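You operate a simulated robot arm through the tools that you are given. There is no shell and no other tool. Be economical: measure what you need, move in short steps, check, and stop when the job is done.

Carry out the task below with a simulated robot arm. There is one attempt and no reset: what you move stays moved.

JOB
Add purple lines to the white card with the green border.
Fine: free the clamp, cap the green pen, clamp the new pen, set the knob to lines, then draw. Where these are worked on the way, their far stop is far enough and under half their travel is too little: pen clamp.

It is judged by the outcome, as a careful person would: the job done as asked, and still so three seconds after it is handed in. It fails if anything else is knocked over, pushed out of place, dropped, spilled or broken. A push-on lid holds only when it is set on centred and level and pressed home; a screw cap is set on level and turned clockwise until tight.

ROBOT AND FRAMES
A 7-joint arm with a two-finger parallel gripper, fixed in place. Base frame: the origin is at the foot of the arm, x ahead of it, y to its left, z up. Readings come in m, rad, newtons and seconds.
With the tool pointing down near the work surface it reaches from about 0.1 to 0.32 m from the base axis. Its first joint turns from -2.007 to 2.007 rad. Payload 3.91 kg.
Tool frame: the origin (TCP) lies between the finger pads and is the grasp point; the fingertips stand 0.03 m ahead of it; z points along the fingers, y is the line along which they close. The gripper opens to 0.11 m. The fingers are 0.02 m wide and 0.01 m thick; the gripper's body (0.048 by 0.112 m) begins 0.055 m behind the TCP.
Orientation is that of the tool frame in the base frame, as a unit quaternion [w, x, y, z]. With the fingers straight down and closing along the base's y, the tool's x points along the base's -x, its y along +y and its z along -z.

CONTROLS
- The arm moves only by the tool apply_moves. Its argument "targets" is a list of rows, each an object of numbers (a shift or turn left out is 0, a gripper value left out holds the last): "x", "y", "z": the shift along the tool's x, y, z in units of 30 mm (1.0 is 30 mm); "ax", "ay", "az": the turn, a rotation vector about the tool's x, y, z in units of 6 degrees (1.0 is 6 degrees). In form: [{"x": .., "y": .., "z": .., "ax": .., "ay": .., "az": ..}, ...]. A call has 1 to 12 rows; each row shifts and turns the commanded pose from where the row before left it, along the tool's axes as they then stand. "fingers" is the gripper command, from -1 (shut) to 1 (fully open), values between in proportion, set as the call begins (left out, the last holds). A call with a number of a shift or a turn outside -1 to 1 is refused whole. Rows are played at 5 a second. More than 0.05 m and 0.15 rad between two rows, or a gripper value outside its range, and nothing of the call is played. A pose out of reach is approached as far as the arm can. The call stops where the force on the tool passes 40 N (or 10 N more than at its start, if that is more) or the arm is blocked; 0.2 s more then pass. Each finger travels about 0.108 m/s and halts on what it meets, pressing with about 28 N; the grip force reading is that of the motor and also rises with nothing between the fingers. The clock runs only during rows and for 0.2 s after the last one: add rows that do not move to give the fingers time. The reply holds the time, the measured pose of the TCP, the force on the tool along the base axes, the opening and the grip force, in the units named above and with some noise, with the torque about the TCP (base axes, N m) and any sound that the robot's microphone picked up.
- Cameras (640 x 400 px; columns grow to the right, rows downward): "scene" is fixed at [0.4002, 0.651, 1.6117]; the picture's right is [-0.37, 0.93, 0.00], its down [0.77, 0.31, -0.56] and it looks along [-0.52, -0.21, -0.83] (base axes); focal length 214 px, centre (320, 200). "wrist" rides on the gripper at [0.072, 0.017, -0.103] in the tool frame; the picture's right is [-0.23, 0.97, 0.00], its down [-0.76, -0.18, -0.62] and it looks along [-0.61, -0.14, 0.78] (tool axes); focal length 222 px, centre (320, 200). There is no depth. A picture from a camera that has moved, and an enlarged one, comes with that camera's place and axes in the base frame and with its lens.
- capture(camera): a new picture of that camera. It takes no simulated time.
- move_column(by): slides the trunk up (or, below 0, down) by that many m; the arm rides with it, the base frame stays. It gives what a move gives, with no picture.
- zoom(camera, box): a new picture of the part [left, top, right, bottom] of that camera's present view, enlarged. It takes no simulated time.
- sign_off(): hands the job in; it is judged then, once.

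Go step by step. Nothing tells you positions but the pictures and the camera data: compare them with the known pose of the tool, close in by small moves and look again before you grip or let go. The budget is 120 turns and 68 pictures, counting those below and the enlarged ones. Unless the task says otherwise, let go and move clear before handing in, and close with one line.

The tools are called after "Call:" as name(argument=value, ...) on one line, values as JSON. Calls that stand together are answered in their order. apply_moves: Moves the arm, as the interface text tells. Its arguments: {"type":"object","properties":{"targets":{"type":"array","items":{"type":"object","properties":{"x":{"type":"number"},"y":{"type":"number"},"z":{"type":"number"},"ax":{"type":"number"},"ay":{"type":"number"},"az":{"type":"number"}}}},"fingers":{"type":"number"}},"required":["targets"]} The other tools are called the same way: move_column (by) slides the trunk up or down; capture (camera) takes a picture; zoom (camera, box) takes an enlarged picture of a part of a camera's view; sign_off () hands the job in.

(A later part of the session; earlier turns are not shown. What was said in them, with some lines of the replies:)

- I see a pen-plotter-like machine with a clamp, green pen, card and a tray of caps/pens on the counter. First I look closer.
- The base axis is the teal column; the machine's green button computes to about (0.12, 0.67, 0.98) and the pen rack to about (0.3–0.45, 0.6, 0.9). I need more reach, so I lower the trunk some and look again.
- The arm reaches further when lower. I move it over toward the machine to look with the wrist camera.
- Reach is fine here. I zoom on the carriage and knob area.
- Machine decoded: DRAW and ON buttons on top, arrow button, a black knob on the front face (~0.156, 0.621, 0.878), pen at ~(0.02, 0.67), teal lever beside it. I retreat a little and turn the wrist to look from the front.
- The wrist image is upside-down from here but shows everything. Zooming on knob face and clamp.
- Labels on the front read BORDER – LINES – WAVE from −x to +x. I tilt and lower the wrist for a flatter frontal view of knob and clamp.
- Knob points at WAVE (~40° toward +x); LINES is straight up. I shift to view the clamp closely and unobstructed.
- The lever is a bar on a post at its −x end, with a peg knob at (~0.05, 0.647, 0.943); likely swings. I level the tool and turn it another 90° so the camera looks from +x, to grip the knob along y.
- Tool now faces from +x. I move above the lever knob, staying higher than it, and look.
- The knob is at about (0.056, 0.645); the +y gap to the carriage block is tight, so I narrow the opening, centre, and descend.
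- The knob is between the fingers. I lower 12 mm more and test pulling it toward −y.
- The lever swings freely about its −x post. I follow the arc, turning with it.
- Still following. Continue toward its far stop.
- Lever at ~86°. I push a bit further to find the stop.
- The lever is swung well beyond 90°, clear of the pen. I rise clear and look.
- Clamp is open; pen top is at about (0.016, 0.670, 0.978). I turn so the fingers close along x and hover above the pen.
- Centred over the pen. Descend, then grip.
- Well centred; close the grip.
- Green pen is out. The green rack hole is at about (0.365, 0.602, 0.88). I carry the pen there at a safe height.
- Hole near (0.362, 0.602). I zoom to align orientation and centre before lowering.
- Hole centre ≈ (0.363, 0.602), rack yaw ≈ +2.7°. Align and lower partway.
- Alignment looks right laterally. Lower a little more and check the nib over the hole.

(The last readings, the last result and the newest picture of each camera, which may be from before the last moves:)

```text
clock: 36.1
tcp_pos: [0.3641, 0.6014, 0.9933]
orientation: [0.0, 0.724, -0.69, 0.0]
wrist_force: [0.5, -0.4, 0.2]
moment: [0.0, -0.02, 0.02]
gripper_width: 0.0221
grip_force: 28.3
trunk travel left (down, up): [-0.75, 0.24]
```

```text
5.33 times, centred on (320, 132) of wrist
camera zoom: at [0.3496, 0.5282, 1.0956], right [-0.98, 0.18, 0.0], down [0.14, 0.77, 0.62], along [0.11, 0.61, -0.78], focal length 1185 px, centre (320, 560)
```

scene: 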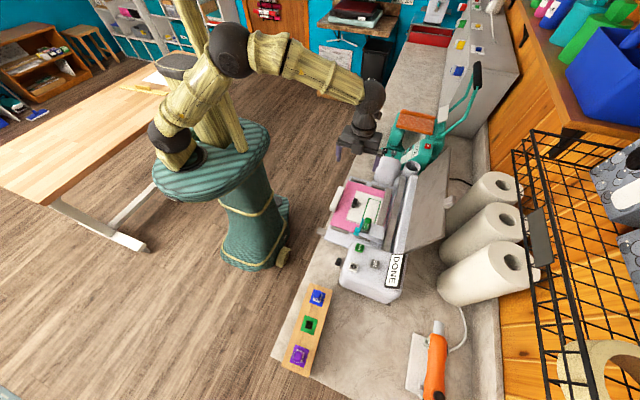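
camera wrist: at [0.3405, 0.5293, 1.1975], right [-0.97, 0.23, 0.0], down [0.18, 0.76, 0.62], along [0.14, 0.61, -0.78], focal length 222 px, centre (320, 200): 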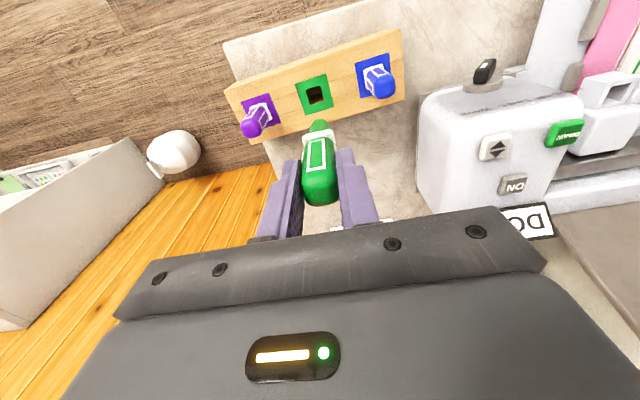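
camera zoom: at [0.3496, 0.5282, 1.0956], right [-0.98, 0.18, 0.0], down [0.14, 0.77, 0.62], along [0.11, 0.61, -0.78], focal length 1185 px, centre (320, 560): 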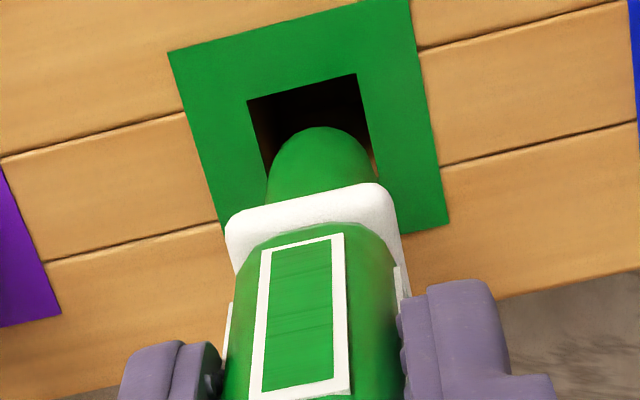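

Nib is right over the hole. Lower in small steps watching force.

Call:
apply_moves(targets=[{"z": 0.4}, {"z": 0.4}, {"z": 0.4}, {"z": 0.4}])

Call:
zoom(camera="wrist", box=[260, 95, 380, 170])

```text
clock: 37.1
tcp_pos: [0.3636, 0.6009, 0.9462]
orientation: [0.0, 0.723, -0.69, 0.0]
wrist_force: [-0.4, -0.1, -1.3]
moment: [-0.06, -0.02, 0.01]
gripper_width: 0.0222
grip_force: 28.6
trunk travel left (down, up): [-0.75, 0.24]
```

```text
5.33 times, centred on (320, 132) of wrist
camera zoom: at [0.3494, 0.5284, 1.0477], right [-0.98, 0.18, 0.0], down [0.14, 0.77, 0.62], along [0.11, 0.61, -0.78], focal length 1185 px, centre (320, 560)
```

zoom: 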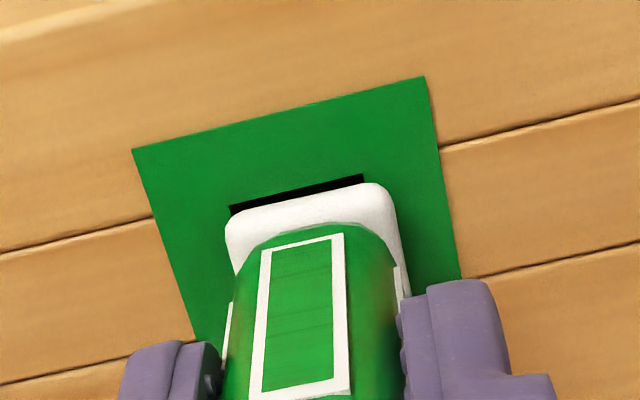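

Entering well. Continue down to seat and press.

Call:
apply_moves(targets=[{"z": 0.25}, {"z": 0.25}, {"z": 0.15}])

```text
clock: 38.0
tcp_pos: [0.3639, 0.6023, 0.9294]
orientation: [-0.004, 0.724, -0.69, -0.001]
wrist_force: [0.0, 2.6, 25.7]
moment: [0.04, 0.07, -0.01]
gripper_width: 0.0227
grip_force: 28.3
trunk travel left (down, up): [-0.75, 0.24]
```

Call:
zoom(camera="wrist", box=[200, 75, 440, 225])

```text
2.67 times, centred on (320, 150) of wrist
camera zoom: at [0.3491, 0.5275, 1.0316], right [-0.98, 0.18, 0.0], down [0.14, 0.77, 0.63], along [0.12, 0.62, -0.78], focal length 592 px, centre (320, 333)
```

zoom: 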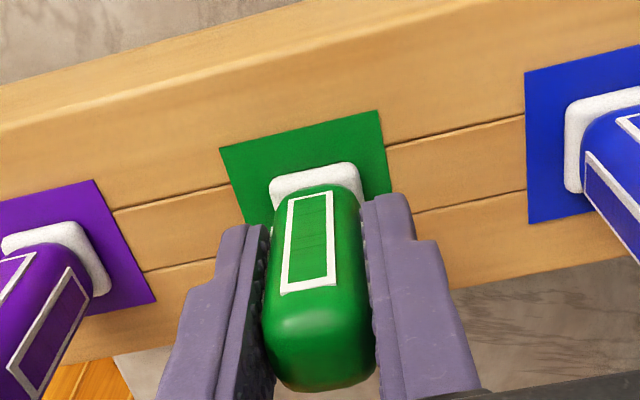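

It looks seated; press slightly more, then release and rise.

Call:
apply_moves(targets=[{"z": 0.12}])

Call:
apply_moves(targets=[{}, {}, {"z": -1}, {"z": -1}, {"z": -1}], fingers=-0.1)

Call:
capture(camera="wrist")

```text
clock: 38.4
tcp_pos: [0.363, 0.6005, 0.927]
orientation: [-0.005, 0.723, -0.691, -0.001]
wrist_force: [0.8, 2.1, 36.2]
moment: [-0.05, 0.07, -0.01]
gripper_width: 0.0223
grip_force: 27.6
trunk travel left (down, up): [-0.75, 0.24]
```

```text
clock: 39.5
tcp_pos: [0.3644, 0.6009, 1.0129]
orientation: [0.0, 0.724, -0.69, 0.0]
wrist_force: [0.4, -0.5, 1.0]
moment: [0.02, 0.01, 0.01]
gripper_width: 0.0499
grip_force: 0.1
trunk travel left (down, up): [-0.75, 0.24]
```

```text
21 pictures are left
camera wrist: at [0.3498, 0.5278, 1.1169], right [-0.98, 0.18, 0.0], down [0.14, 0.77, 0.62], along [0.11, 0.61, -0.78], focal length 222 px, centre (320, 200)
```

wrist: 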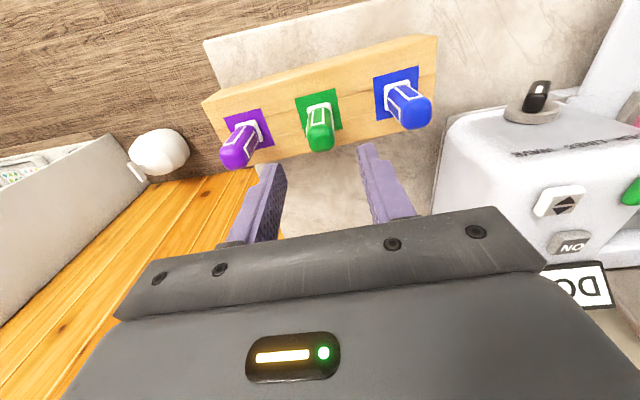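

Green pen is seated in its slot. Now move 80 mm along the rack to hover over the purple pen.

Call:
apply_moves(targets=[{"y": -1}, {"y": -1}, {"y": -0.66}, {"z": 0.7}])

Call:
capture(camera="wrist")

```text
clock: 40.5
tcp_pos: [0.428, 0.5971, 0.9899]
orientation: [0.0, 0.723, -0.691, 0.001]
wrist_force: [1.2, 0.1, 1.3]
moment: [-0.01, 0.02, 0.0]
gripper_width: 0.0494
grip_force: 0.1
out of reach, approached as far as the arm can: row 2, 3
trunk travel left (down, up): [-0.75, 0.24]
```

```text
20 pictures are left
camera wrist: at [0.4144, 0.5226, 1.0935], right [-0.98, 0.18, 0.0], down [0.14, 0.77, 0.62], along [0.11, 0.61, -0.78], focal length 222 px, centre (320, 200)
```

wrist: 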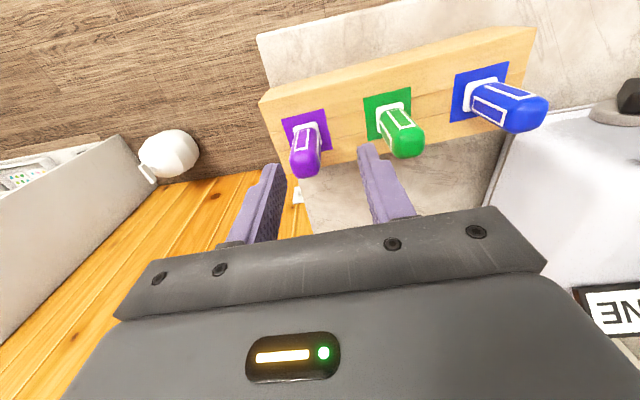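

The purple pen is slightly beyond reach at this trunk height. I check the arm's posture to pick a better height.

Call:
capture(camera="scene")

```text
19 pictures are left
```

scene: 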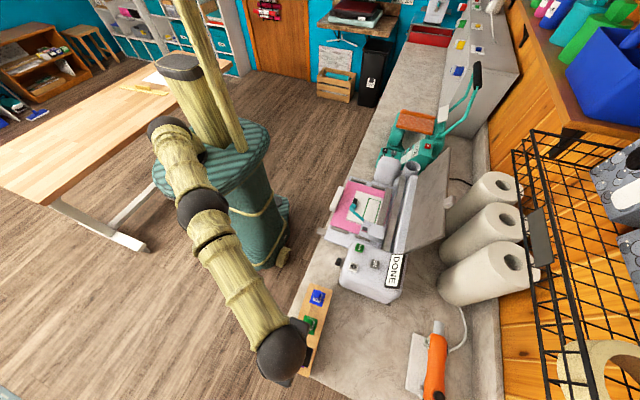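

Arm is nearly extended. I test whether a different trunk height buys reach: trunk down 8 cm while raising the tool the same.

Call:
apply_moves(targets=[{"z": -1}, {"z": -1}, {"z": -0.7}])

Call:
move_column(by=-0.08)

Call:
apply_moves(targets=[{}, {}])

```text
clock: 41.4
tcp_pos: [0.4253, 0.5925, 1.0704]
orientation: [0.0, 0.724, -0.69, 0.001]
wrist_force: [0.0, 0.2, -1.4]
moment: [-0.02, -0.01, 0.0]
gripper_width: 0.0494
grip_force: 0.1
out of reach, approached as far as the arm can: row 2
trunk travel left (down, up): [-0.75, 0.24]
```

```text
clock: 42.5
tcp_pos: [0.4244, 0.5913, 0.9901]
orientation: [0.0, 0.723, -0.69, 0.001]
wrist_force: [-0.4, 0.0, 0.4]
moment: [0.02, 0.01, -0.01]
gripper_width: 0.0495
grip_force: 0.1
trunk travel left (down, up): [-0.67, 0.32]
```

```text
clock: 43.1
tcp_pos: [0.425, 0.5922, 0.9904]
orientation: [0.0, 0.724, -0.69, 0.0]
wrist_force: [-1.2, 0.0, -0.2]
moment: [0.02, 0.0, -0.01]
gripper_width: 0.0493
grip_force: 0.0
trunk travel left (down, up): [-0.67, 0.32]
```

Trunk height barely matters; instead I restore it and tilt the tool ~12° (fingers leaning toward +y, pads still flat on the pen) to bring the wrist closer.

Call:
move_column(by=0.08)

Call:
apply_moves(targets=[{"ay": -1}, {"ay": -1}, {"z": 0.9}, {"y": -0.2}, {}])

```text
clock: 44.3
tcp_pos: [0.4252, 0.5918, 1.0716]
orientation: [0.0, 0.724, -0.69, 0.0]
wrist_force: [-0.4, -0.2, 0.6]
moment: [0.0, 0.03, -0.01]
gripper_width: 0.0494
grip_force: 0.0
trunk travel left (down, up): [-0.75, 0.24]
```

```text
clock: 45.5
tcp_pos: [0.4307, 0.5979, 1.0445]
orientation: [-0.073, 0.72, -0.686, -0.076]
wrist_force: [0.2, -0.6, -0.1]
moment: [0.0, -0.02, 0.0]
gripper_width: 0.0496
grip_force: 0.0
trunk travel left (down, up): [-0.75, 0.24]
```

Call:
apply_moves(targets=[{"y": -0.4}, {"z": 0.9, "x": 0.12}, {"z": 0.9, "x": 0.13}, {}])

Call:
zoom(camera="wrist", box=[200, 75, 440, 225])

```text
clock: 46.5
tcp_pos: [0.4427, 0.6017, 0.991]
orientation: [-0.072, 0.72, -0.686, -0.075]
wrist_force: [0.3, 0.1, 0.3]
moment: [-0.01, -0.01, -0.01]
gripper_width: 0.0495
grip_force: 0.1
trunk travel left (down, up): [-0.75, 0.24]
```

```text
2.67 times, centred on (320, 150) of wrist
camera zoom: at [0.4298, 0.509, 1.0757], right [-0.98, 0.18, 0.05], down [0.15, 0.62, 0.77], along [0.11, 0.76, -0.64], focal length 592 px, centre (320, 333)
```

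zoom: 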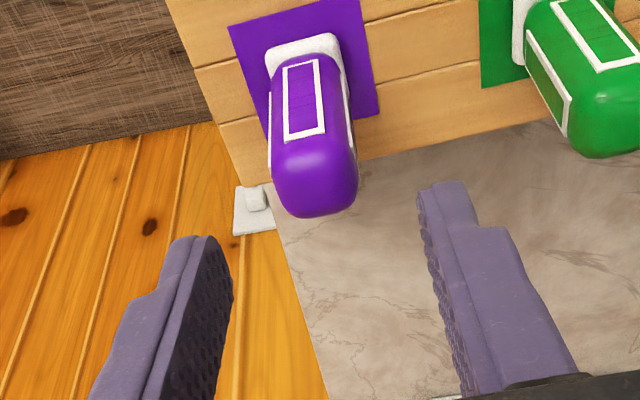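

Aligned with purple (≈0.443, 0.606). Descend vertically and grip.

Call:
apply_moves(targets=[{"z": 0.5, "x": 0.1}, {"z": 0.5, "x": 0.1}, {"z": 0.5, "x": 0.1}, {"z": 0.5, "x": 0.08}, {}])

Call:
zoom(camera="wrist", box=[200, 75, 440, 225])

```text
clock: 47.7
tcp_pos: [0.4432, 0.6028, 0.9291]
orientation: [-0.072, 0.721, -0.686, -0.075]
wrist_force: [-0.7, 0.5, 0.3]
moment: [0.02, -0.01, 0.02]
gripper_width: 0.0496
grip_force: 0.0
trunk travel left (down, up): [-0.75, 0.24]
```

```text
2.67 times, centred on (320, 150) of wrist
camera zoom: at [0.4298, 0.5101, 1.0142], right [-0.98, 0.17, 0.05], down [0.15, 0.62, 0.77], along [0.11, 0.76, -0.64], focal length 592 px, centre (320, 333)
```

zoom: 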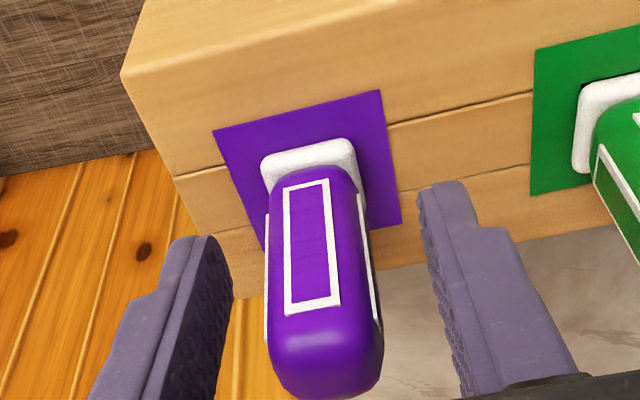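

Good. Close and lift vertically.

Call:
apply_moves(targets=[{}, {}, {}], fingers=-1)

Call:
apply_moves(targets=[{"z": -0.4, "x": -0.085}, {"z": -0.6, "x": -0.128}, {"z": -0.8, "x": -0.17}, {"z": -0.9, "x": -0.19}, {"z": -0.9, "x": -0.19}, {}])

Call:
capture(camera="wrist")

```text
clock: 48.5
tcp_pos: [0.4434, 0.6028, 0.9274]
orientation: [-0.072, 0.72, -0.686, -0.075]
wrist_force: [-0.7, 0.9, 0.2]
moment: [0.02, -0.03, 0.0]
gripper_width: 0.0223
grip_force: 28.3
trunk travel left (down, up): [-0.75, 0.24]
```

```text
clock: 49.9
tcp_pos: [0.4433, 0.6041, 1.0381]
orientation: [-0.072, 0.72, -0.686, -0.076]
wrist_force: [0.0, -0.3, 0.4]
moment: [0.01, 0.03, 0.02]
gripper_width: 0.022
grip_force: 27.8
trunk travel left (down, up): [-0.75, 0.24]
```

```text
16 pictures are left
camera wrist: at [0.4294, 0.5108, 1.1242], right [-0.98, 0.18, 0.05], down [0.15, 0.62, 0.77], along [0.11, 0.76, -0.64], focal length 222 px, centre (320, 200)
```

wrist: 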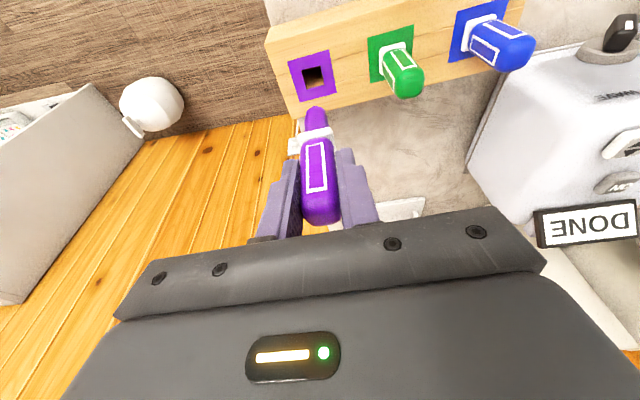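

Purple is out of the rack. Lift, undo the rack yaw, and travel back at height.

Call:
apply_moves(targets=[{"z": -0.9, "x": -0.19}, {"y": 0.7, "z": -0.5, "x": -0.1}, {"z": -0.9, "x": -0.19, "y": 0.5}, {"az": 0.44, "ax": 0.094, "z": -0.6, "x": -0.13}, {"y": 1}, {"y": 1}, {"y": 1}, {"y": 1}, {"y": 1}, {"y": 1}, {"y": 1}, {"y": 1}])

Call:
apply_moves(targets=[{"y": 1}, {"y": 1}, {"y": 1}, {"y": 1}, {}])

```text
clock: 52.5
tcp_pos: [0.1654, 0.6027, 1.128]
orientation: [-0.074, 0.704, -0.703, -0.073]
wrist_force: [0.7, -0.9, 0.8]
moment: [0.0, -0.03, -0.04]
gripper_width: 0.0223
grip_force: 28.3
trunk travel left (down, up): [-0.75, 0.24]
```

```text
clock: 53.7
tcp_pos: [0.0459, 0.6022, 1.1275]
orientation: [-0.074, 0.703, -0.703, -0.074]
wrist_force: [0.7, -0.2, -1.1]
moment: [0.01, -0.02, -0.01]
gripper_width: 0.0221
grip_force: 28.2
trunk travel left (down, up): [-0.75, 0.24]
```

Call:
apply_moves(targets=[{"y": 1}, {"x": -1, "z": 0.35}, {"x": -0.96, "z": 0.5}, {"z": 0.5}, {}])

Call:
zoom(camera="wrist", box=[240, 40, 400, 160])

```text
clock: 54.9
tcp_pos: [0.0168, 0.6676, 1.1005]
orientation: [-0.074, 0.704, -0.703, -0.074]
wrist_force: [-0.1, 0.1, 0.3]
moment: [0.0, 0.0, -0.01]
gripper_width: 0.0224
grip_force: 28.5
trunk travel left (down, up): [-0.75, 0.24]
```

```text
3.33 times, centred on (320, 100) of wrist
camera zoom: at [-0.0007, 0.5752, 1.1862], right [-0.97, 0.22, 0.05], down [0.18, 0.62, 0.77], along [0.14, 0.76, -0.64], focal length 740 px, centre (320, 533)
```

zoom: 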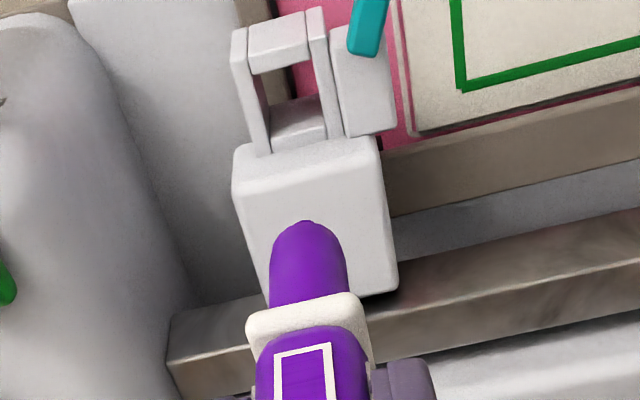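

Aligned with the holder. Descend vertically to just above entry and check.

Call:
apply_moves(targets=[{"y": 0.03, "z": 0.6, "x": 0.128}, {"z": 0.65, "x": 0.138}, {"z": 0.65, "x": 0.138}, {}])

Call:
zoom(camera="wrist", box=[240, 70, 400, 190])

```text
clock: 55.9
tcp_pos: [0.0152, 0.6671, 1.0425]
orientation: [-0.073, 0.704, -0.703, -0.075]
wrist_force: [0.0, -0.2, -1.1]
moment: [0.04, -0.02, 0.01]
gripper_width: 0.0222
grip_force: 27.8
trunk travel left (down, up): [-0.75, 0.24]
```

```text
3.33 times, centred on (320, 130) of wrist
camera zoom: at [-0.0014, 0.5756, 1.1282], right [-0.97, 0.22, 0.05], down [0.18, 0.62, 0.77], along [0.14, 0.76, -0.64], focal length 740 px, centre (320, 433)
```

zoom: 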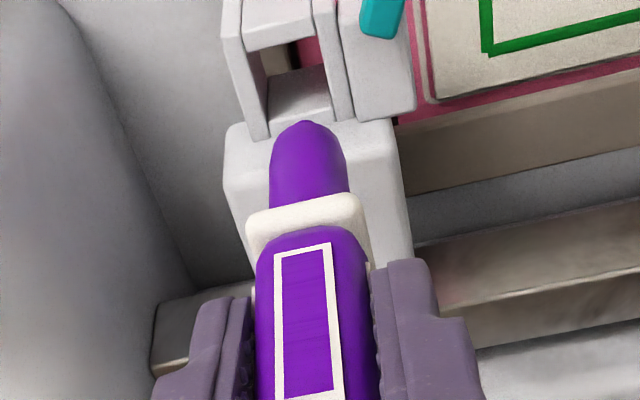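

Centred. Lower into the holder with small steps.

Call:
apply_moves(targets=[{"z": 0.45, "x": 0.096}, {"z": 0.45, "x": 0.096}, {"z": 0.45, "x": 0.096}, {"z": 0.3, "x": 0.064}])

Call:
zoom(camera="wrist", box=[240, 70, 400, 190])

```text
clock: 56.9
tcp_pos: [0.0157, 0.6667, 0.9961]
orientation: [-0.076, 0.703, -0.703, -0.076]
wrist_force: [1.4, 0.1, 26.5]
moment: [0.02, 0.11, -0.02]
gripper_width: 0.0224
grip_force: 28.1
trunk travel left (down, up): [-0.75, 0.24]
```

```text
3.33 times, centred on (320, 130) of wrist
camera zoom: at [-0.0013, 0.5745, 1.0806], right [-0.97, 0.22, 0.05], down [0.18, 0.61, 0.77], along [0.14, 0.76, -0.63], focal length 740 px, centre (320, 433)
```

zoom: 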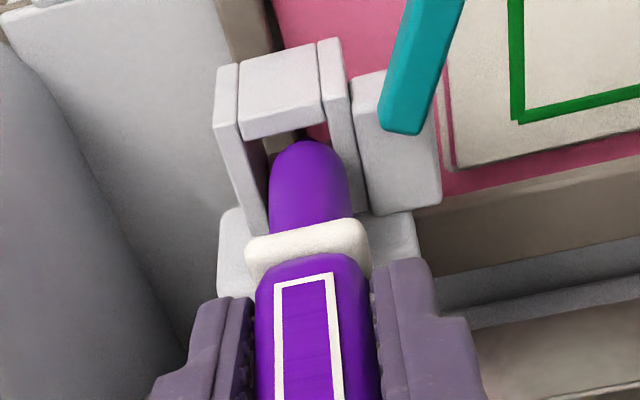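

Contact 15 mm early; probably catching an edge. Back off slightly, shift +x 1.5 mm, and retry gently.

Call:
apply_moves(targets=[{"z": -0.35, "x": -0.075}, {"y": -0.06}, {"z": 0.3, "x": 0.064}, {"z": 0.1, "x": 0.021}])

```text
clock: 57.9
tcp_pos: [0.0178, 0.6678, 0.9909]
orientation: [-0.073, 0.704, -0.702, -0.074]
wrist_force: [0.7, 0.0, 1.1]
moment: [0.01, -0.04, 0.01]
gripper_width: 0.0221
grip_force: 27.5
trunk travel left (down, up): [-0.75, 0.24]
```

That freed it: now lower with no force. Continue.

Call:
apply_moves(targets=[{"z": 0.15, "x": 0.032}, {"z": 0.15, "x": 0.032}, {"z": 0.1, "x": 0.021}])

```text
clock: 58.7
tcp_pos: [0.0165, 0.6676, 0.9776]
orientation: [-0.074, 0.704, -0.702, -0.075]
wrist_force: [0.2, 0.3, -0.4]
moment: [0.02, -0.02, 0.02]
gripper_width: 0.0222
grip_force: 28.2
trunk travel left (down, up): [-0.75, 0.24]
```

Call:
apply_moves(targets=[{"z": 0.1, "x": 0.021}, {"z": 0.1, "x": 0.021}])

Call:
zoom(camera="wrist", box=[240, 70, 400, 190])

```text
clock: 59.3
tcp_pos: [0.0169, 0.6685, 0.9725]
orientation: [-0.074, 0.704, -0.702, -0.074]
wrist_force: [0.3, 0.4, -0.2]
moment: [-0.01, -0.03, 0.03]
gripper_width: 0.0222
grip_force: 28.2
trunk travel left (down, up): [-0.75, 0.24]
```

```text
3.33 times, centred on (320, 130) of wrist
camera zoom: at [0.0004, 0.5747, 1.0574], right [-0.97, 0.22, 0.05], down [0.18, 0.62, 0.77], along [0.14, 0.76, -0.64], focal length 740 px, centre (320, 433)
```

zoom: 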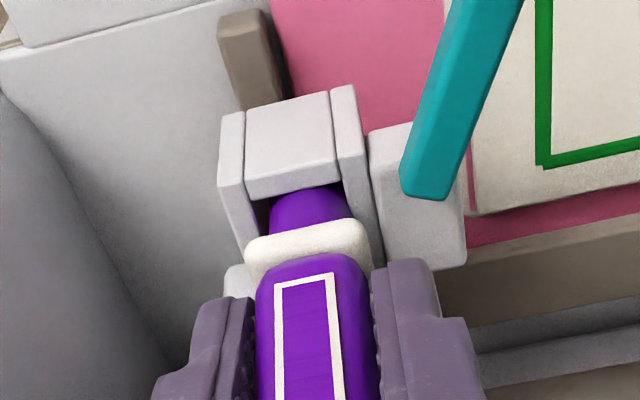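

Collar still a bit above the holder; keep lowering until contact.

Call:
apply_moves(targets=[{"z": 0.12, "x": 0.026}, {"z": 0.12, "x": 0.026}, {"z": 0.12, "x": 0.026}])

```text
clock: 60.1
tcp_pos: [0.017, 0.6672, 0.961]
orientation: [-0.074, 0.704, -0.703, -0.074]
wrist_force: [0.3, 0.0, -0.3]
moment: [-0.01, 0.01, 0.03]
gripper_width: 0.0223
grip_force: 28.2
trunk travel left (down, up): [-0.75, 0.24]
```

Call:
apply_moves(targets=[{"z": 0.1, "x": 0.021}, {"z": 0.1, "x": 0.021}])

Call:
zoom(camera="wrist", box=[220, 70, 420, 200])

```text
clock: 60.7
tcp_pos: [0.0167, 0.6677, 0.9564]
orientation: [-0.075, 0.703, -0.703, -0.075]
wrist_force: [0.5, 0.0, 8.9]
moment: [-0.07, -0.03, -0.01]
gripper_width: 0.0222
grip_force: 28.4
trunk travel left (down, up): [-0.75, 0.24]
```

```text
3.08 times, centred on (320, 135) of wrist
camera zoom: at [0.0001, 0.5749, 1.0421], right [-0.97, 0.22, 0.05], down [0.18, 0.61, 0.77], along [0.14, 0.76, -0.64], focal length 684 px, centre (320, 400)
```

zoom: 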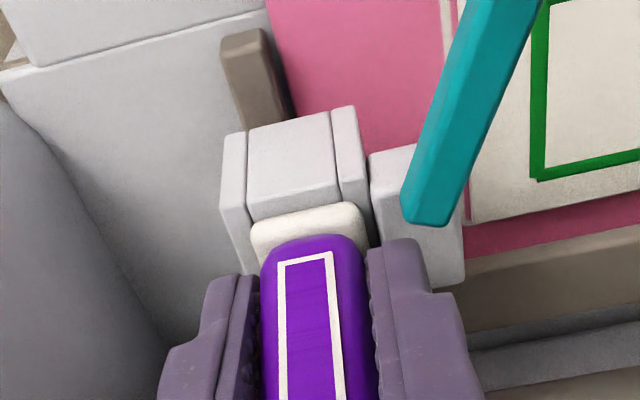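

Purple is seated in the holder. Open only a few mm and rise vertically.

Call:
apply_moves(targets=[{"z": 0.05}, {}])

Call:
apply_moves(targets=[{}, {}, {"z": -0.5, "x": -0.107}, {"z": -0.9, "x": -0.192}, {"z": -0.9, "x": -0.192}, {"z": -0.9, "x": -0.192}], fingers=-0.45)

Call:
capture(camera="wrist")

```text
clock: 61.3
tcp_pos: [0.0172, 0.6666, 0.9571]
orientation: [-0.076, 0.703, -0.702, -0.077]
wrist_force: [-0.1, 0.6, 23.0]
moment: [-0.19, -0.05, 0.03]
gripper_width: 0.0221
grip_force: 28.2
trunk travel left (down, up): [-0.75, 0.24]
```

```text
clock: 62.7
tcp_pos: [0.019, 0.6679, 1.0513]
orientation: [-0.074, 0.703, -0.703, -0.074]
wrist_force: [0.4, 0.0, 0.2]
moment: [0.02, 0.03, -0.01]
gripper_width: 0.0302
grip_force: 0.0
trunk travel left (down, up): [-0.75, 0.24]
```

```text
10 pictures are left
camera wrist: at [0.0006, 0.5752, 1.1373], right [-0.97, 0.22, 0.05], down [0.18, 0.62, 0.77], along [0.14, 0.76, -0.64], focal length 222 px, centre (320, 200)
```

wrist: 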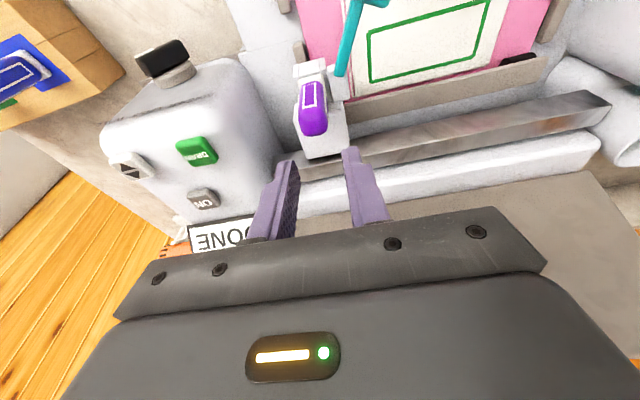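

Pen seated. Now level the tool and hover over the lever knob near (−0.024, 0.603).

Call:
apply_moves(targets=[{"ay": 1}, {"ay": 1}, {"x": 1}, {"x": 1}, {"x": 0.17, "y": 0.43}, {"y": 1}, {"z": 0.8}, {}], fingers=-0.15)

Call:
capture(camera="wrist")

```text
clock: 64.5
tcp_pos: [-0.0258, 0.602, 1.0276]
orientation: [0.0, -0.707, 0.707, 0.001]
wrist_force: [0.5, 0.5, 0.8]
moment: [0.01, 0.0, 0.02]
gripper_width: 0.0467
grip_force: 0.0
trunk travel left (down, up): [-0.75, 0.24]
```

```text
9 pictures are left
camera wrist: at [-0.0432, 0.5289, 1.1307], right [-0.97, 0.23, 0.0], down [0.18, 0.76, 0.62], along [0.14, 0.61, -0.78], focal length 222 px, centre (320, 200)
```

wrist: 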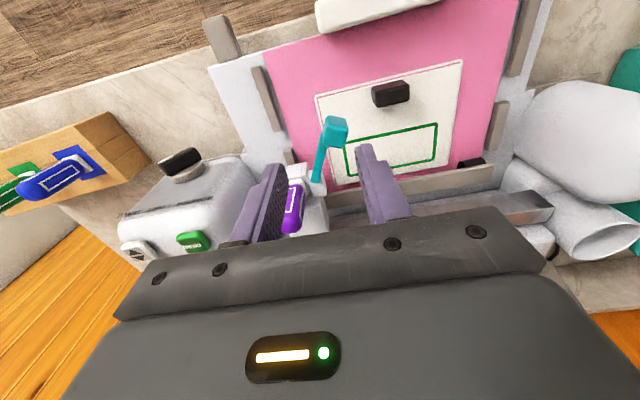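

Knob is at (−0.038, 0.601). Straddle it, descend, and push it back toward +x.

Call:
apply_moves(targets=[{"y": 0.47}, {"z": 0.7}, {"z": 0.7}, {"z": 0.65}, {"y": -0.3}, {"y": -0.3}, {"y": -0.25, "x": 0.1}, {"y": -0.25, "x": 0.1}, {"y": -0.25, "x": 0.07}, {"y": -0.22}])

Call:
capture(camera="wrist")

```text
clock: 66.7
tcp_pos: [0.008, 0.5954, 0.9668]
orientation: [0.0, 0.707, -0.707, 0.0]
wrist_force: [0.5, 0.0, -1.1]
moment: [0.01, 0.0, 0.0]
gripper_width: 0.0467
grip_force: 0.0
trunk travel left (down, up): [-0.75, 0.24]
```

```text
8 pictures are left
camera wrist: at [-0.0097, 0.5221, 1.0687], right [-0.97, 0.23, 0.0], down [0.18, 0.76, 0.62], along [0.14, 0.61, -0.78], focal length 222 px, centre (320, 200)
```

wrist: 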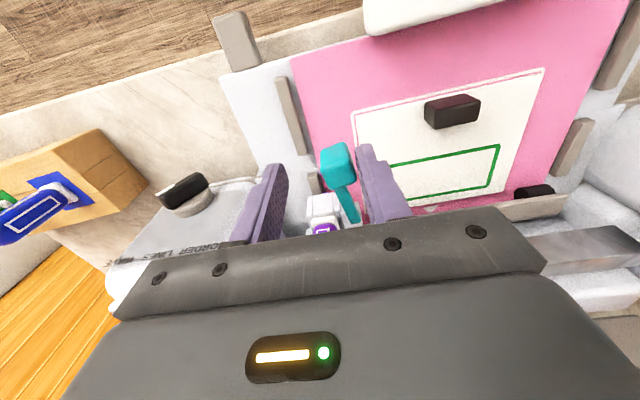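

It follows. Continue the arc with rotation.

Call:
apply_moves(targets=[{"y": -0.22, "x": -0.04, "az": -1}, {"y": -0.22, "x": -0.04, "az": -1}, {"y": -0.22, "x": -0.04, "az": -1}, {"y": -0.22, "x": -0.04, "az": -1}, {"y": -0.22, "x": -0.04, "az": -1}, {"y": -0.22, "x": -0.04, "az": -1}, {"y": -0.22, "x": -0.04, "az": -1}, {"y": -0.22, "x": -0.04, "az": -1}, {"y": -0.22, "x": -0.04, "az": -1}])

Call:
capture(camera="wrist")

```text
clock: 68.7
tcp_pos: [0.0556, 0.6278, 0.9663]
orientation: [0.0, 0.952, -0.307, 0.0]
wrist_force: [-0.1, -0.2, -1.0]
moment: [0.02, 0.01, -0.03]
gripper_width: 0.0469
grip_force: 0.1
trunk travel left (down, up): [-0.75, 0.24]
```

```text
7 pictures are left
camera wrist: at [0.1043, 0.5712, 1.0691], right [-0.75, -0.66, 0.0], down [-0.51, 0.59, 0.62], along [-0.41, 0.47, -0.78], focal length 222 px, centre (320, 200)
```

wrist: 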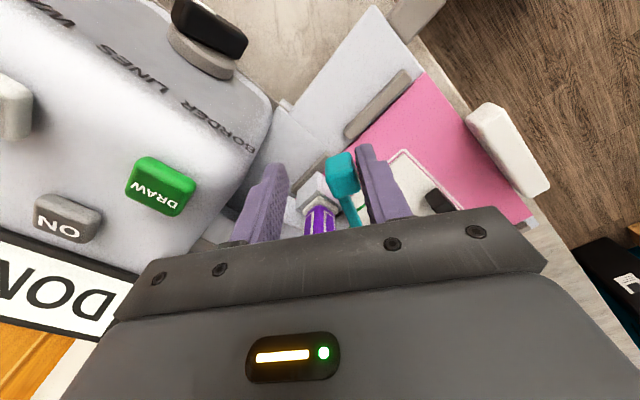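

Call:
apply_moves(targets=[{"y": -0.22, "x": -0.04, "az": -1}, {"y": -0.22, "x": -0.04, "az": -1}, {"y": -0.22, "x": -0.04, "az": -1}, {"y": -0.22, "x": -0.04, "az": -1}, {"y": -0.22, "x": -0.04, "az": -1}, {"y": -0.22, "x": -0.04, "az": -1}])

Call:
apply_moves(targets=[{"y": -0.1}, {"y": -0.1}])

```text
clock: 70.1
tcp_pos: [0.0616, 0.6651, 0.9658]
orientation: [0.001, 1.0, 0.002, 0.0]
wrist_force: [-3.3, -11.7, 0.8]
moment: [-0.19, -0.05, -0.02]
gripper_width: 0.0526
grip_force: 6.1
trunk travel left (down, up): [-0.75, 0.24]
```

```text
clock: 70.7
tcp_pos: [0.0626, 0.6678, 0.9646]
orientation: [0.003, 1.0, 0.001, 0.001]
wrist_force: [-2.3, -26.1, -5.7]
moment: [-0.32, -0.09, 0.11]
gripper_width: 0.0594
grip_force: 12.6
trunk travel left (down, up): [-0.75, 0.24]
```

Stop reached firmly. Back off, rise, and look.

Call:
apply_moves(targets=[{"y": 0.25}, {"y": 0.3}, {"z": -0.7}, {"z": -1}, {"z": -1}])

Call:
zoom(camera="scene", box=[270, 190, 430, 390])

```text
clock: 71.9
tcp_pos: [0.0635, 0.655, 1.0487]
orientation: [0.0, 1.0, 0.0, 0.001]
wrist_force: [-0.3, 0.4, -0.3]
moment: [-0.01, 0.02, -0.02]
gripper_width: 0.047
grip_force: 0.0
trunk travel left (down, up): [-0.75, 0.24]
```

```text
2.00 times, centred on (350, 290) of scene
camera zoom: at [0.4002, 0.651, 1.6117], right [-0.37, 0.93, 0.0], down [0.77, 0.31, -0.56], along [-0.52, -0.21, -0.83], focal length 429 px, centre (260, 20)
```

zoom: 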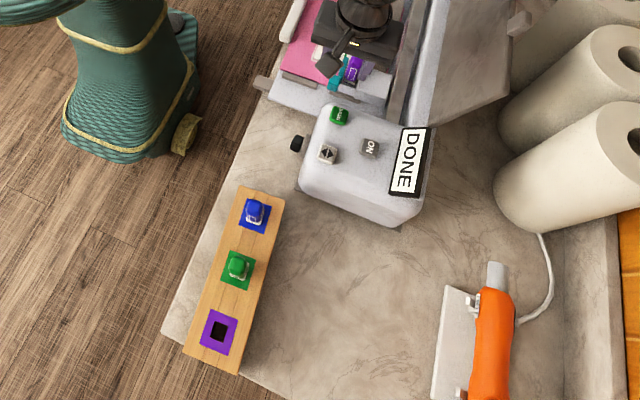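

Clamp looks closed. Next the knob at about (0.155, 0.62, 0.884): I'll straddle its bar with x-closing fingers, tilted 30°, and squeeze it upright, which is LINES. First withdraw and reorient.

Call:
apply_moves(targets=[{"y": 1}, {"y": 1}, {"y": 1}, {"az": 1}, {"az": 1}, {"az": 1}, {"az": 1}, {"az": 1}, {"az": 1}, {"az": 1}, {"az": 1}, {"az": 1}])

Call:
apply_moves(targets=[{"az": 1}, {"az": 1}, {"az": 1}, {"az": 1}, {"az": 1}, {"az": 1}, {"y": -1}, {"y": -1}, {"y": -1}, {"ay": -1}, {"ay": -1}, {"ay": -1}])

Call:
apply_moves(targets=[{"ay": -1}, {"ay": -1}, {}])

```text
clock: 74.5
tcp_pos: [0.0629, 0.5649, 1.0476]
orientation: [0.0, 0.891, -0.454, 0.001]
wrist_force: [-0.1, 0.7, -0.7]
moment: [-0.02, -0.02, 0.07]
gripper_width: 0.0466
grip_force: 0.0
trunk travel left (down, up): [-0.75, 0.24]
```

```text
clock: 77.1
tcp_pos: [0.1537, 0.5663, 1.0477]
orientation: [-0.111, 0.699, -0.698, -0.111]
wrist_force: [-0.2, -0.5, 0.4]
moment: [-0.02, 0.01, 0.0]
gripper_width: 0.0469
grip_force: 0.1
trunk travel left (down, up): [-0.75, 0.24]
```

```text
clock: 77.9
tcp_pos: [0.1531, 0.5658, 1.0473]
orientation: [-0.183, 0.683, -0.683, -0.184]
wrist_force: [-0.4, 1.4, 0.4]
moment: [0.05, 0.0, -0.01]
gripper_width: 0.0471
grip_force: 0.0
trunk travel left (down, up): [-0.75, 0.24]
```

Call:
apply_moves(targets=[{"x": 0.57, "z": 0.85}, {"x": 0.57, "z": 0.85}, {"z": 0.8, "y": -0.06}, {}], fingers=0)

Call:
zoom(camera="wrist", box=[200, 50, 440, 230])

```text
clock: 78.9
tcp_pos: [0.1545, 0.5744, 0.965]
orientation: [-0.182, 0.684, -0.682, -0.183]
wrist_force: [0.0, -0.5, 0.0]
moment: [0.0, 0.03, 0.0]
gripper_width: 0.0547
grip_force: 0.1
trunk travel left (down, up): [-0.75, 0.24]
```

```text
2.22 times, centred on (320, 140) of wrist
camera zoom: at [0.1371, 0.4596, 1.0176], right [-0.97, 0.2, 0.11], down [0.18, 0.35, 0.92], along [0.14, 0.92, -0.37], focal length 494 px, centre (320, 333)
```

zoom: 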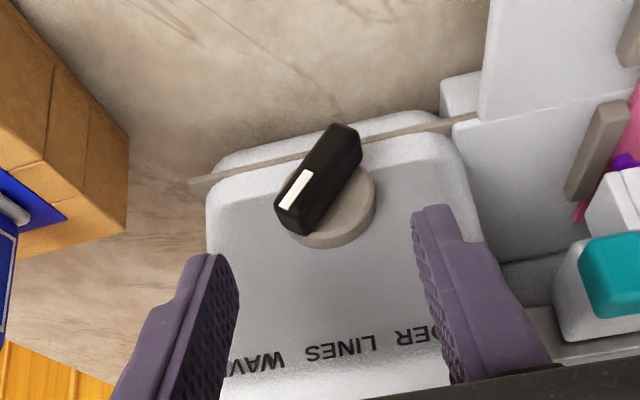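

Bar centre ≈ (0.154, 0.62, 0.887), as planned. Advance along the fingers to straddle it.

Call:
apply_moves(targets=[{"y": 0.03, "z": 0.7}, {"z": 0.7}, {"z": 0.6, "x": 0.1}, {"z": 0.45}, {}])

Call:
zoom(camera="wrist", box=[200, 50, 440, 230])

```text
clock: 80.1
tcp_pos: [0.1535, 0.6086, 0.8997]
orientation: [-0.183, 0.683, -0.683, -0.183]
wrist_force: [0.3, -0.3, -0.9]
moment: [-0.01, 0.01, -0.05]
gripper_width: 0.0552
grip_force: 0.0
trunk travel left (down, up): [-0.75, 0.24]
```

```text
2.22 times, centred on (320, 140) of wrist
camera zoom: at [0.1365, 0.4936, 0.9521], right [-0.97, 0.2, 0.11], down [0.18, 0.35, 0.92], along [0.14, 0.92, -0.37], focal length 494 px, centre (320, 333)
```

zoom: 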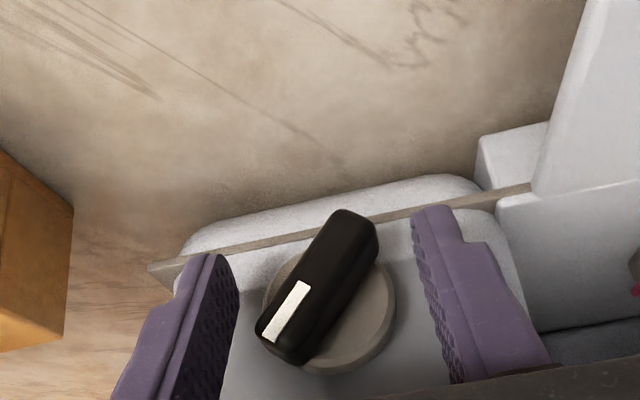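

Well straddled. Close to squeeze the bar upright.

Call:
apply_moves(targets=[{}, {}, {}, {}, {}], fingers=-1)

Call:
apply_moves(targets=[{}, {}, {"z": -0.7}, {"z": -0.8}, {"z": -0.9}, {"z": -0.5}], fingers=0)

Call:
zoom(camera="wrist", box=[200, 50, 440, 230])

```text
clock: 81.3
tcp_pos: [0.1543, 0.6087, 0.8994]
orientation: [-0.183, 0.683, -0.683, -0.183]
wrist_force: [5.7, 1.8, 2.1]
moment: [0.1, -0.06, -0.3]
gripper_width: 0.0367
grip_force: 45.0
trunk travel left (down, up): [-0.75, 0.24]
```

```text
clock: 82.7
tcp_pos: [0.1551, 0.5642, 0.9745]
orientation: [-0.184, 0.683, -0.683, -0.183]
wrist_force: [0.6, -1.3, -0.8]
moment: [-0.01, 0.03, 0.02]
gripper_width: 0.0551
grip_force: 0.1
trunk travel left (down, up): [-0.75, 0.24]
```

```text
2.22 times, centred on (320, 140) of wrist
camera zoom: at [0.1374, 0.4494, 1.0274], right [-0.97, 0.2, 0.11], down [0.18, 0.35, 0.92], along [0.14, 0.92, -0.37], focal length 494 px, centre (320, 333)
```

zoom: 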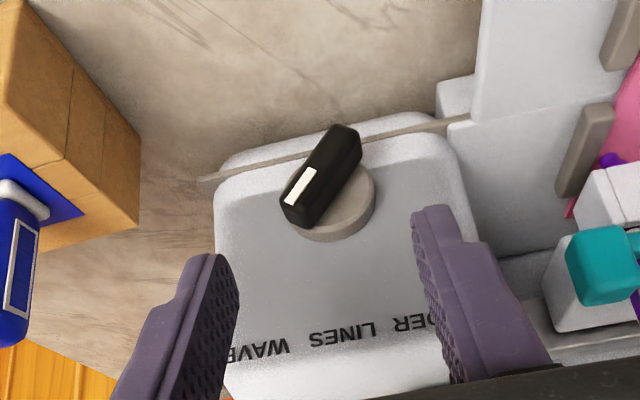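

The fingers caught the knob's round base (37 mm) rather than the bar. I reduce tilt and come in less deep in y so only the bar is squeezed.

Call:
apply_moves(targets=[{"ay": 1}, {"ay": 1}, {"ay": 1}, {"z": 0.6, "x": -0.3}, {"z": 0.6, "x": -0.3}, {"z": 0.6, "x": -0.25}, {"z": 0.58, "x": -0.2}, {}])

Call:
apply_moves(targets=[{}, {}, {}, {}, {}], fingers=-1)

```text
clock: 84.5
tcp_pos: [0.1546, 0.6106, 0.911]
orientation: [0.074, -0.703, 0.703, 0.074]
wrist_force: [0.6, -0.6, 0.4]
moment: [0.0, 0.02, -0.02]
gripper_width: 0.0551
grip_force: 0.0
trunk travel left (down, up): [-0.75, 0.24]
```

```text
clock: 85.7
tcp_pos: [0.1546, 0.6094, 0.9131]
orientation: [0.074, -0.703, 0.704, 0.075]
wrist_force: [4.8, 2.1, 12.8]
moment: [-0.33, -0.12, -0.04]
gripper_width: 0.015
grip_force: 44.8
trunk travel left (down, up): [-0.75, 0.24]
```

Width is now 15 mm — the bar is squeezed upright. Release, back out, and check.

Call:
apply_moves(targets=[{}, {}, {"z": -0.6, "x": 0.3}, {"z": -0.6, "x": 0.3}, {"z": -0.8, "x": 0.25}, {"z": -0.8, "x": 0.2}, {}], fingers=0)

Call:
capture(camera="wrist")

```text
clock: 87.3
tcp_pos: [0.1531, 0.5611, 0.9876]
orientation: [-0.074, 0.704, -0.702, -0.074]
wrist_force: [-0.1, -0.3, 0.1]
moment: [0.0, 0.0, 0.02]
gripper_width: 0.0551
grip_force: 0.1
trunk travel left (down, up): [-0.75, 0.24]
```

```text
2 pictures are left
camera wrist: at [0.1361, 0.4696, 1.0734], right [-0.97, 0.22, 0.05], down [0.18, 0.62, 0.77], along [0.14, 0.76, -0.64], focal length 222 px, centre (320, 200)
```

wrist: 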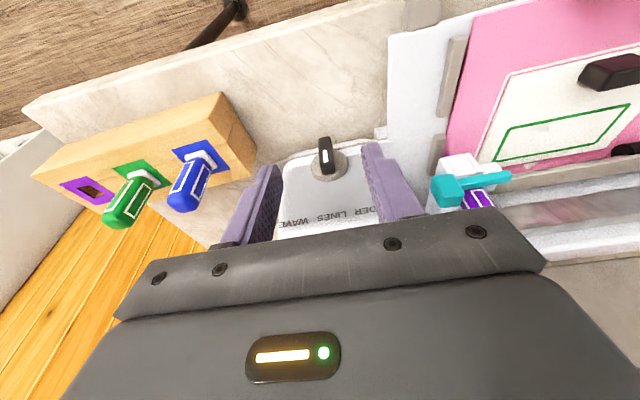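

Knob points at LINES, clamp is closed, green pen seated. Now hover over DRAW at (0.1225, 0.670, 0.977) with closed fingers.

Call:
apply_moves(targets=[{"ay": 1, "z": -0.5}, {"ay": 1, "z": -0.5}, {"z": -0.8}, {"z": -0.6}, {"x": -1}, {"x": -1}, {"x": -1}, {"x": -0.7, "y": 1}, {}, {}], fingers=-1)

```text
clock: 89.5
tcp_pos: [0.1244, 0.6683, 1.0593]
orientation: [0.001, -0.707, 0.707, 0.0]
wrist_force: [0.1, 0.0, -0.9]
moment: [0.01, -0.04, -0.02]
gripper_width: 0.0
grip_force: 28.3
trunk travel left (down, up): [-0.75, 0.24]
```

Call:
apply_moves(targets=[{"z": 0.7, "y": 0.06, "x": -0.05}, {"z": 0.7}, {"z": 0.15}, {"z": 0.15}])

```text
clock: 90.5
tcp_pos: [0.1217, 0.6708, 1.009]
orientation: [-0.002, 0.707, -0.707, 0.0]
wrist_force: [-0.1, 2.6, 10.1]
moment: [0.08, -0.07, 0.01]
gripper_width: 0.0
grip_force: 28.3
trunk travel left (down, up): [-0.75, 0.24]
heard: click
```

A click: DRAW pressed. Lift clear and let it draw.

Call:
apply_moves(targets=[{"z": -0.6}, {"z": -1}, {"z": -1}, {"x": 1}, {"x": 1}, {"x": 1}, {"x": 1}, {}, {}, {}, {}, {}])

Call:
apply_moves(targets=[{}, {}, {}, {}, {}, {}, {}, {}, {}, {}, {}, {}])

Call:
zoom(camera="scene", box=[310, 170, 430, 310])

```text
clock: 93.1
tcp_pos: [0.1216, 0.5483, 1.0857]
orientation: [0.0, -0.707, 0.707, 0.0]
wrist_force: [0.2, -0.9, 0.0]
moment: [-0.01, -0.04, 0.02]
gripper_width: 0.0
grip_force: 27.8
trunk travel left (down, up): [-0.75, 0.24]
```

```text
clock: 95.7
tcp_pos: [0.1216, 0.5492, 1.0866]
orientation: [-0.001, -0.707, 0.707, 0.0]
wrist_force: [0.4, -0.2, -0.5]
moment: [0.03, -0.01, -0.03]
gripper_width: 0.0001
grip_force: 27.5
trunk travel left (down, up): [-0.75, 0.24]
```

```text
2.86 times, centred on (370, 240) of scene
camera zoom: at [0.4002, 0.651, 1.6117], right [-0.37, 0.93, 0.0], down [0.77, 0.31, -0.56], along [-0.52, -0.21, -0.83], focal length 613 px, centre (177, 86)
```

zoom: 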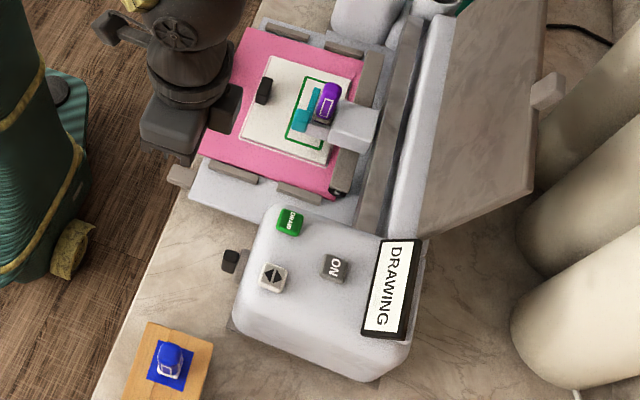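

The machine shows DRAWING. I stay clear and wait.

Call:
apply_moves(targets=[{"x": 1}, {"x": 1}, {"x": 1}, {"x": 1}, {}, {}, {}, {}, {}, {}, {}, {}])

Call:
apply_moves(targets=[{}, {}, {}, {}, {}, {}, {}, {}, {}, {}, {}, {}])

Call:
apply_moves(targets=[{}, {}, {}, {}, {}, {}, {}, {}, {}, {}, {}, {}])

Call:
apply_moves(targets=[{}, {}, {}, {}, {}, {}, {}, {}, {}, {}, {}, {}])

Call:
apply_moves(targets=[{}, {}, {}, {}, {}, {}, {}, {}, {}, {}, {}, {}])

Call:
apply_moves(targets=[{}, {}, {}, {}, {}, {}, {}, {}, {}, {}, {}, {}])

```text
clock: 98.3
tcp_pos: [0.1224, 0.4296, 1.0856]
orientation: [0.0, 0.708, -0.707, -0.001]
wrist_force: [0.3, 0.1, -0.1]
moment: [0.02, 0.01, -0.02]
gripper_width: 0.0
grip_force: 27.9
trunk travel left (down, up): [-0.75, 0.24]
```

```text
clock: 100.9
tcp_pos: [0.1232, 0.4297, 1.0858]
orientation: [0.0, -0.707, 0.708, 0.0]
wrist_force: [-0.5, 0.5, -0.3]
moment: [0.04, 0.03, -0.03]
gripper_width: 0.0001
grip_force: 27.5
trunk travel left (down, up): [-0.75, 0.24]
```

```text
clock: 103.5
tcp_pos: [0.1232, 0.4286, 1.0855]
orientation: [0.0, 0.707, -0.707, 0.0]
wrist_force: [0.7, -0.4, -0.4]
moment: [0.03, -0.04, 0.02]
gripper_width: 0.0
grip_force: 28.0
trunk travel left (down, up): [-0.75, 0.24]
```

```text
clock: 106.1
tcp_pos: [0.1229, 0.4297, 1.0847]
orientation: [0.0, -0.706, 0.708, 0.0]
wrist_force: [-0.3, 0.4, -0.5]
moment: [0.05, -0.04, 0.0]
gripper_width: 0.0
grip_force: 28.1
trunk travel left (down, up): [-0.75, 0.24]
```

```text
clock: 108.7
tcp_pos: [0.1212, 0.4285, 1.0859]
orientation: [0.0, -0.707, 0.707, -0.001]
wrist_force: [-0.3, 0.3, -0.1]
moment: [0.01, -0.02, 0.0]
gripper_width: 0.0002
grip_force: 28.4
trunk travel left (down, up): [-0.75, 0.24]
```

```text
clock: 111.3
tcp_pos: [0.1232, 0.4289, 1.0843]
orientation: [0.0, 0.707, -0.707, 0.0]
wrist_force: [-0.2, -0.7, 0.9]
moment: [0.03, 0.04, 0.01]
gripper_width: 0.0
grip_force: 27.7
trunk travel left (down, up): [-0.75, 0.24]
```

Checking the result with the last picture.

Call:
zoom(camera="scene", box=[270, 170, 430, 370])

```text
2.00 times, centred on (350, 270) of scene
camera zoom: at [0.4002, 0.651, 1.6117], right [-0.37, 0.93, 0.0], down [0.77, 0.31, -0.56], along [-0.52, -0.21, -0.83], focal length 429 px, centre (260, 60)
```

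zoom: 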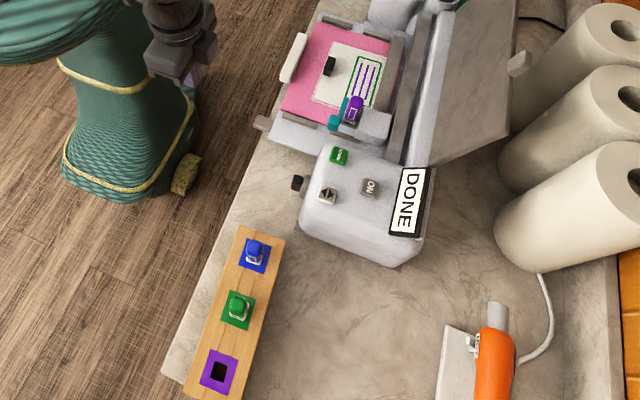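

The sign reads DONE and purple lines are drawn inside the green border. The green pen is in its slot and the arm is clear, so I'm handing in.

Call:
sign_off()

```text
The job is handed in.
```

The card with the green border now has purple lines: the green pen is capped in its slot, the purple pen is clamped, the knob is on LINES and the machine shows DONE.
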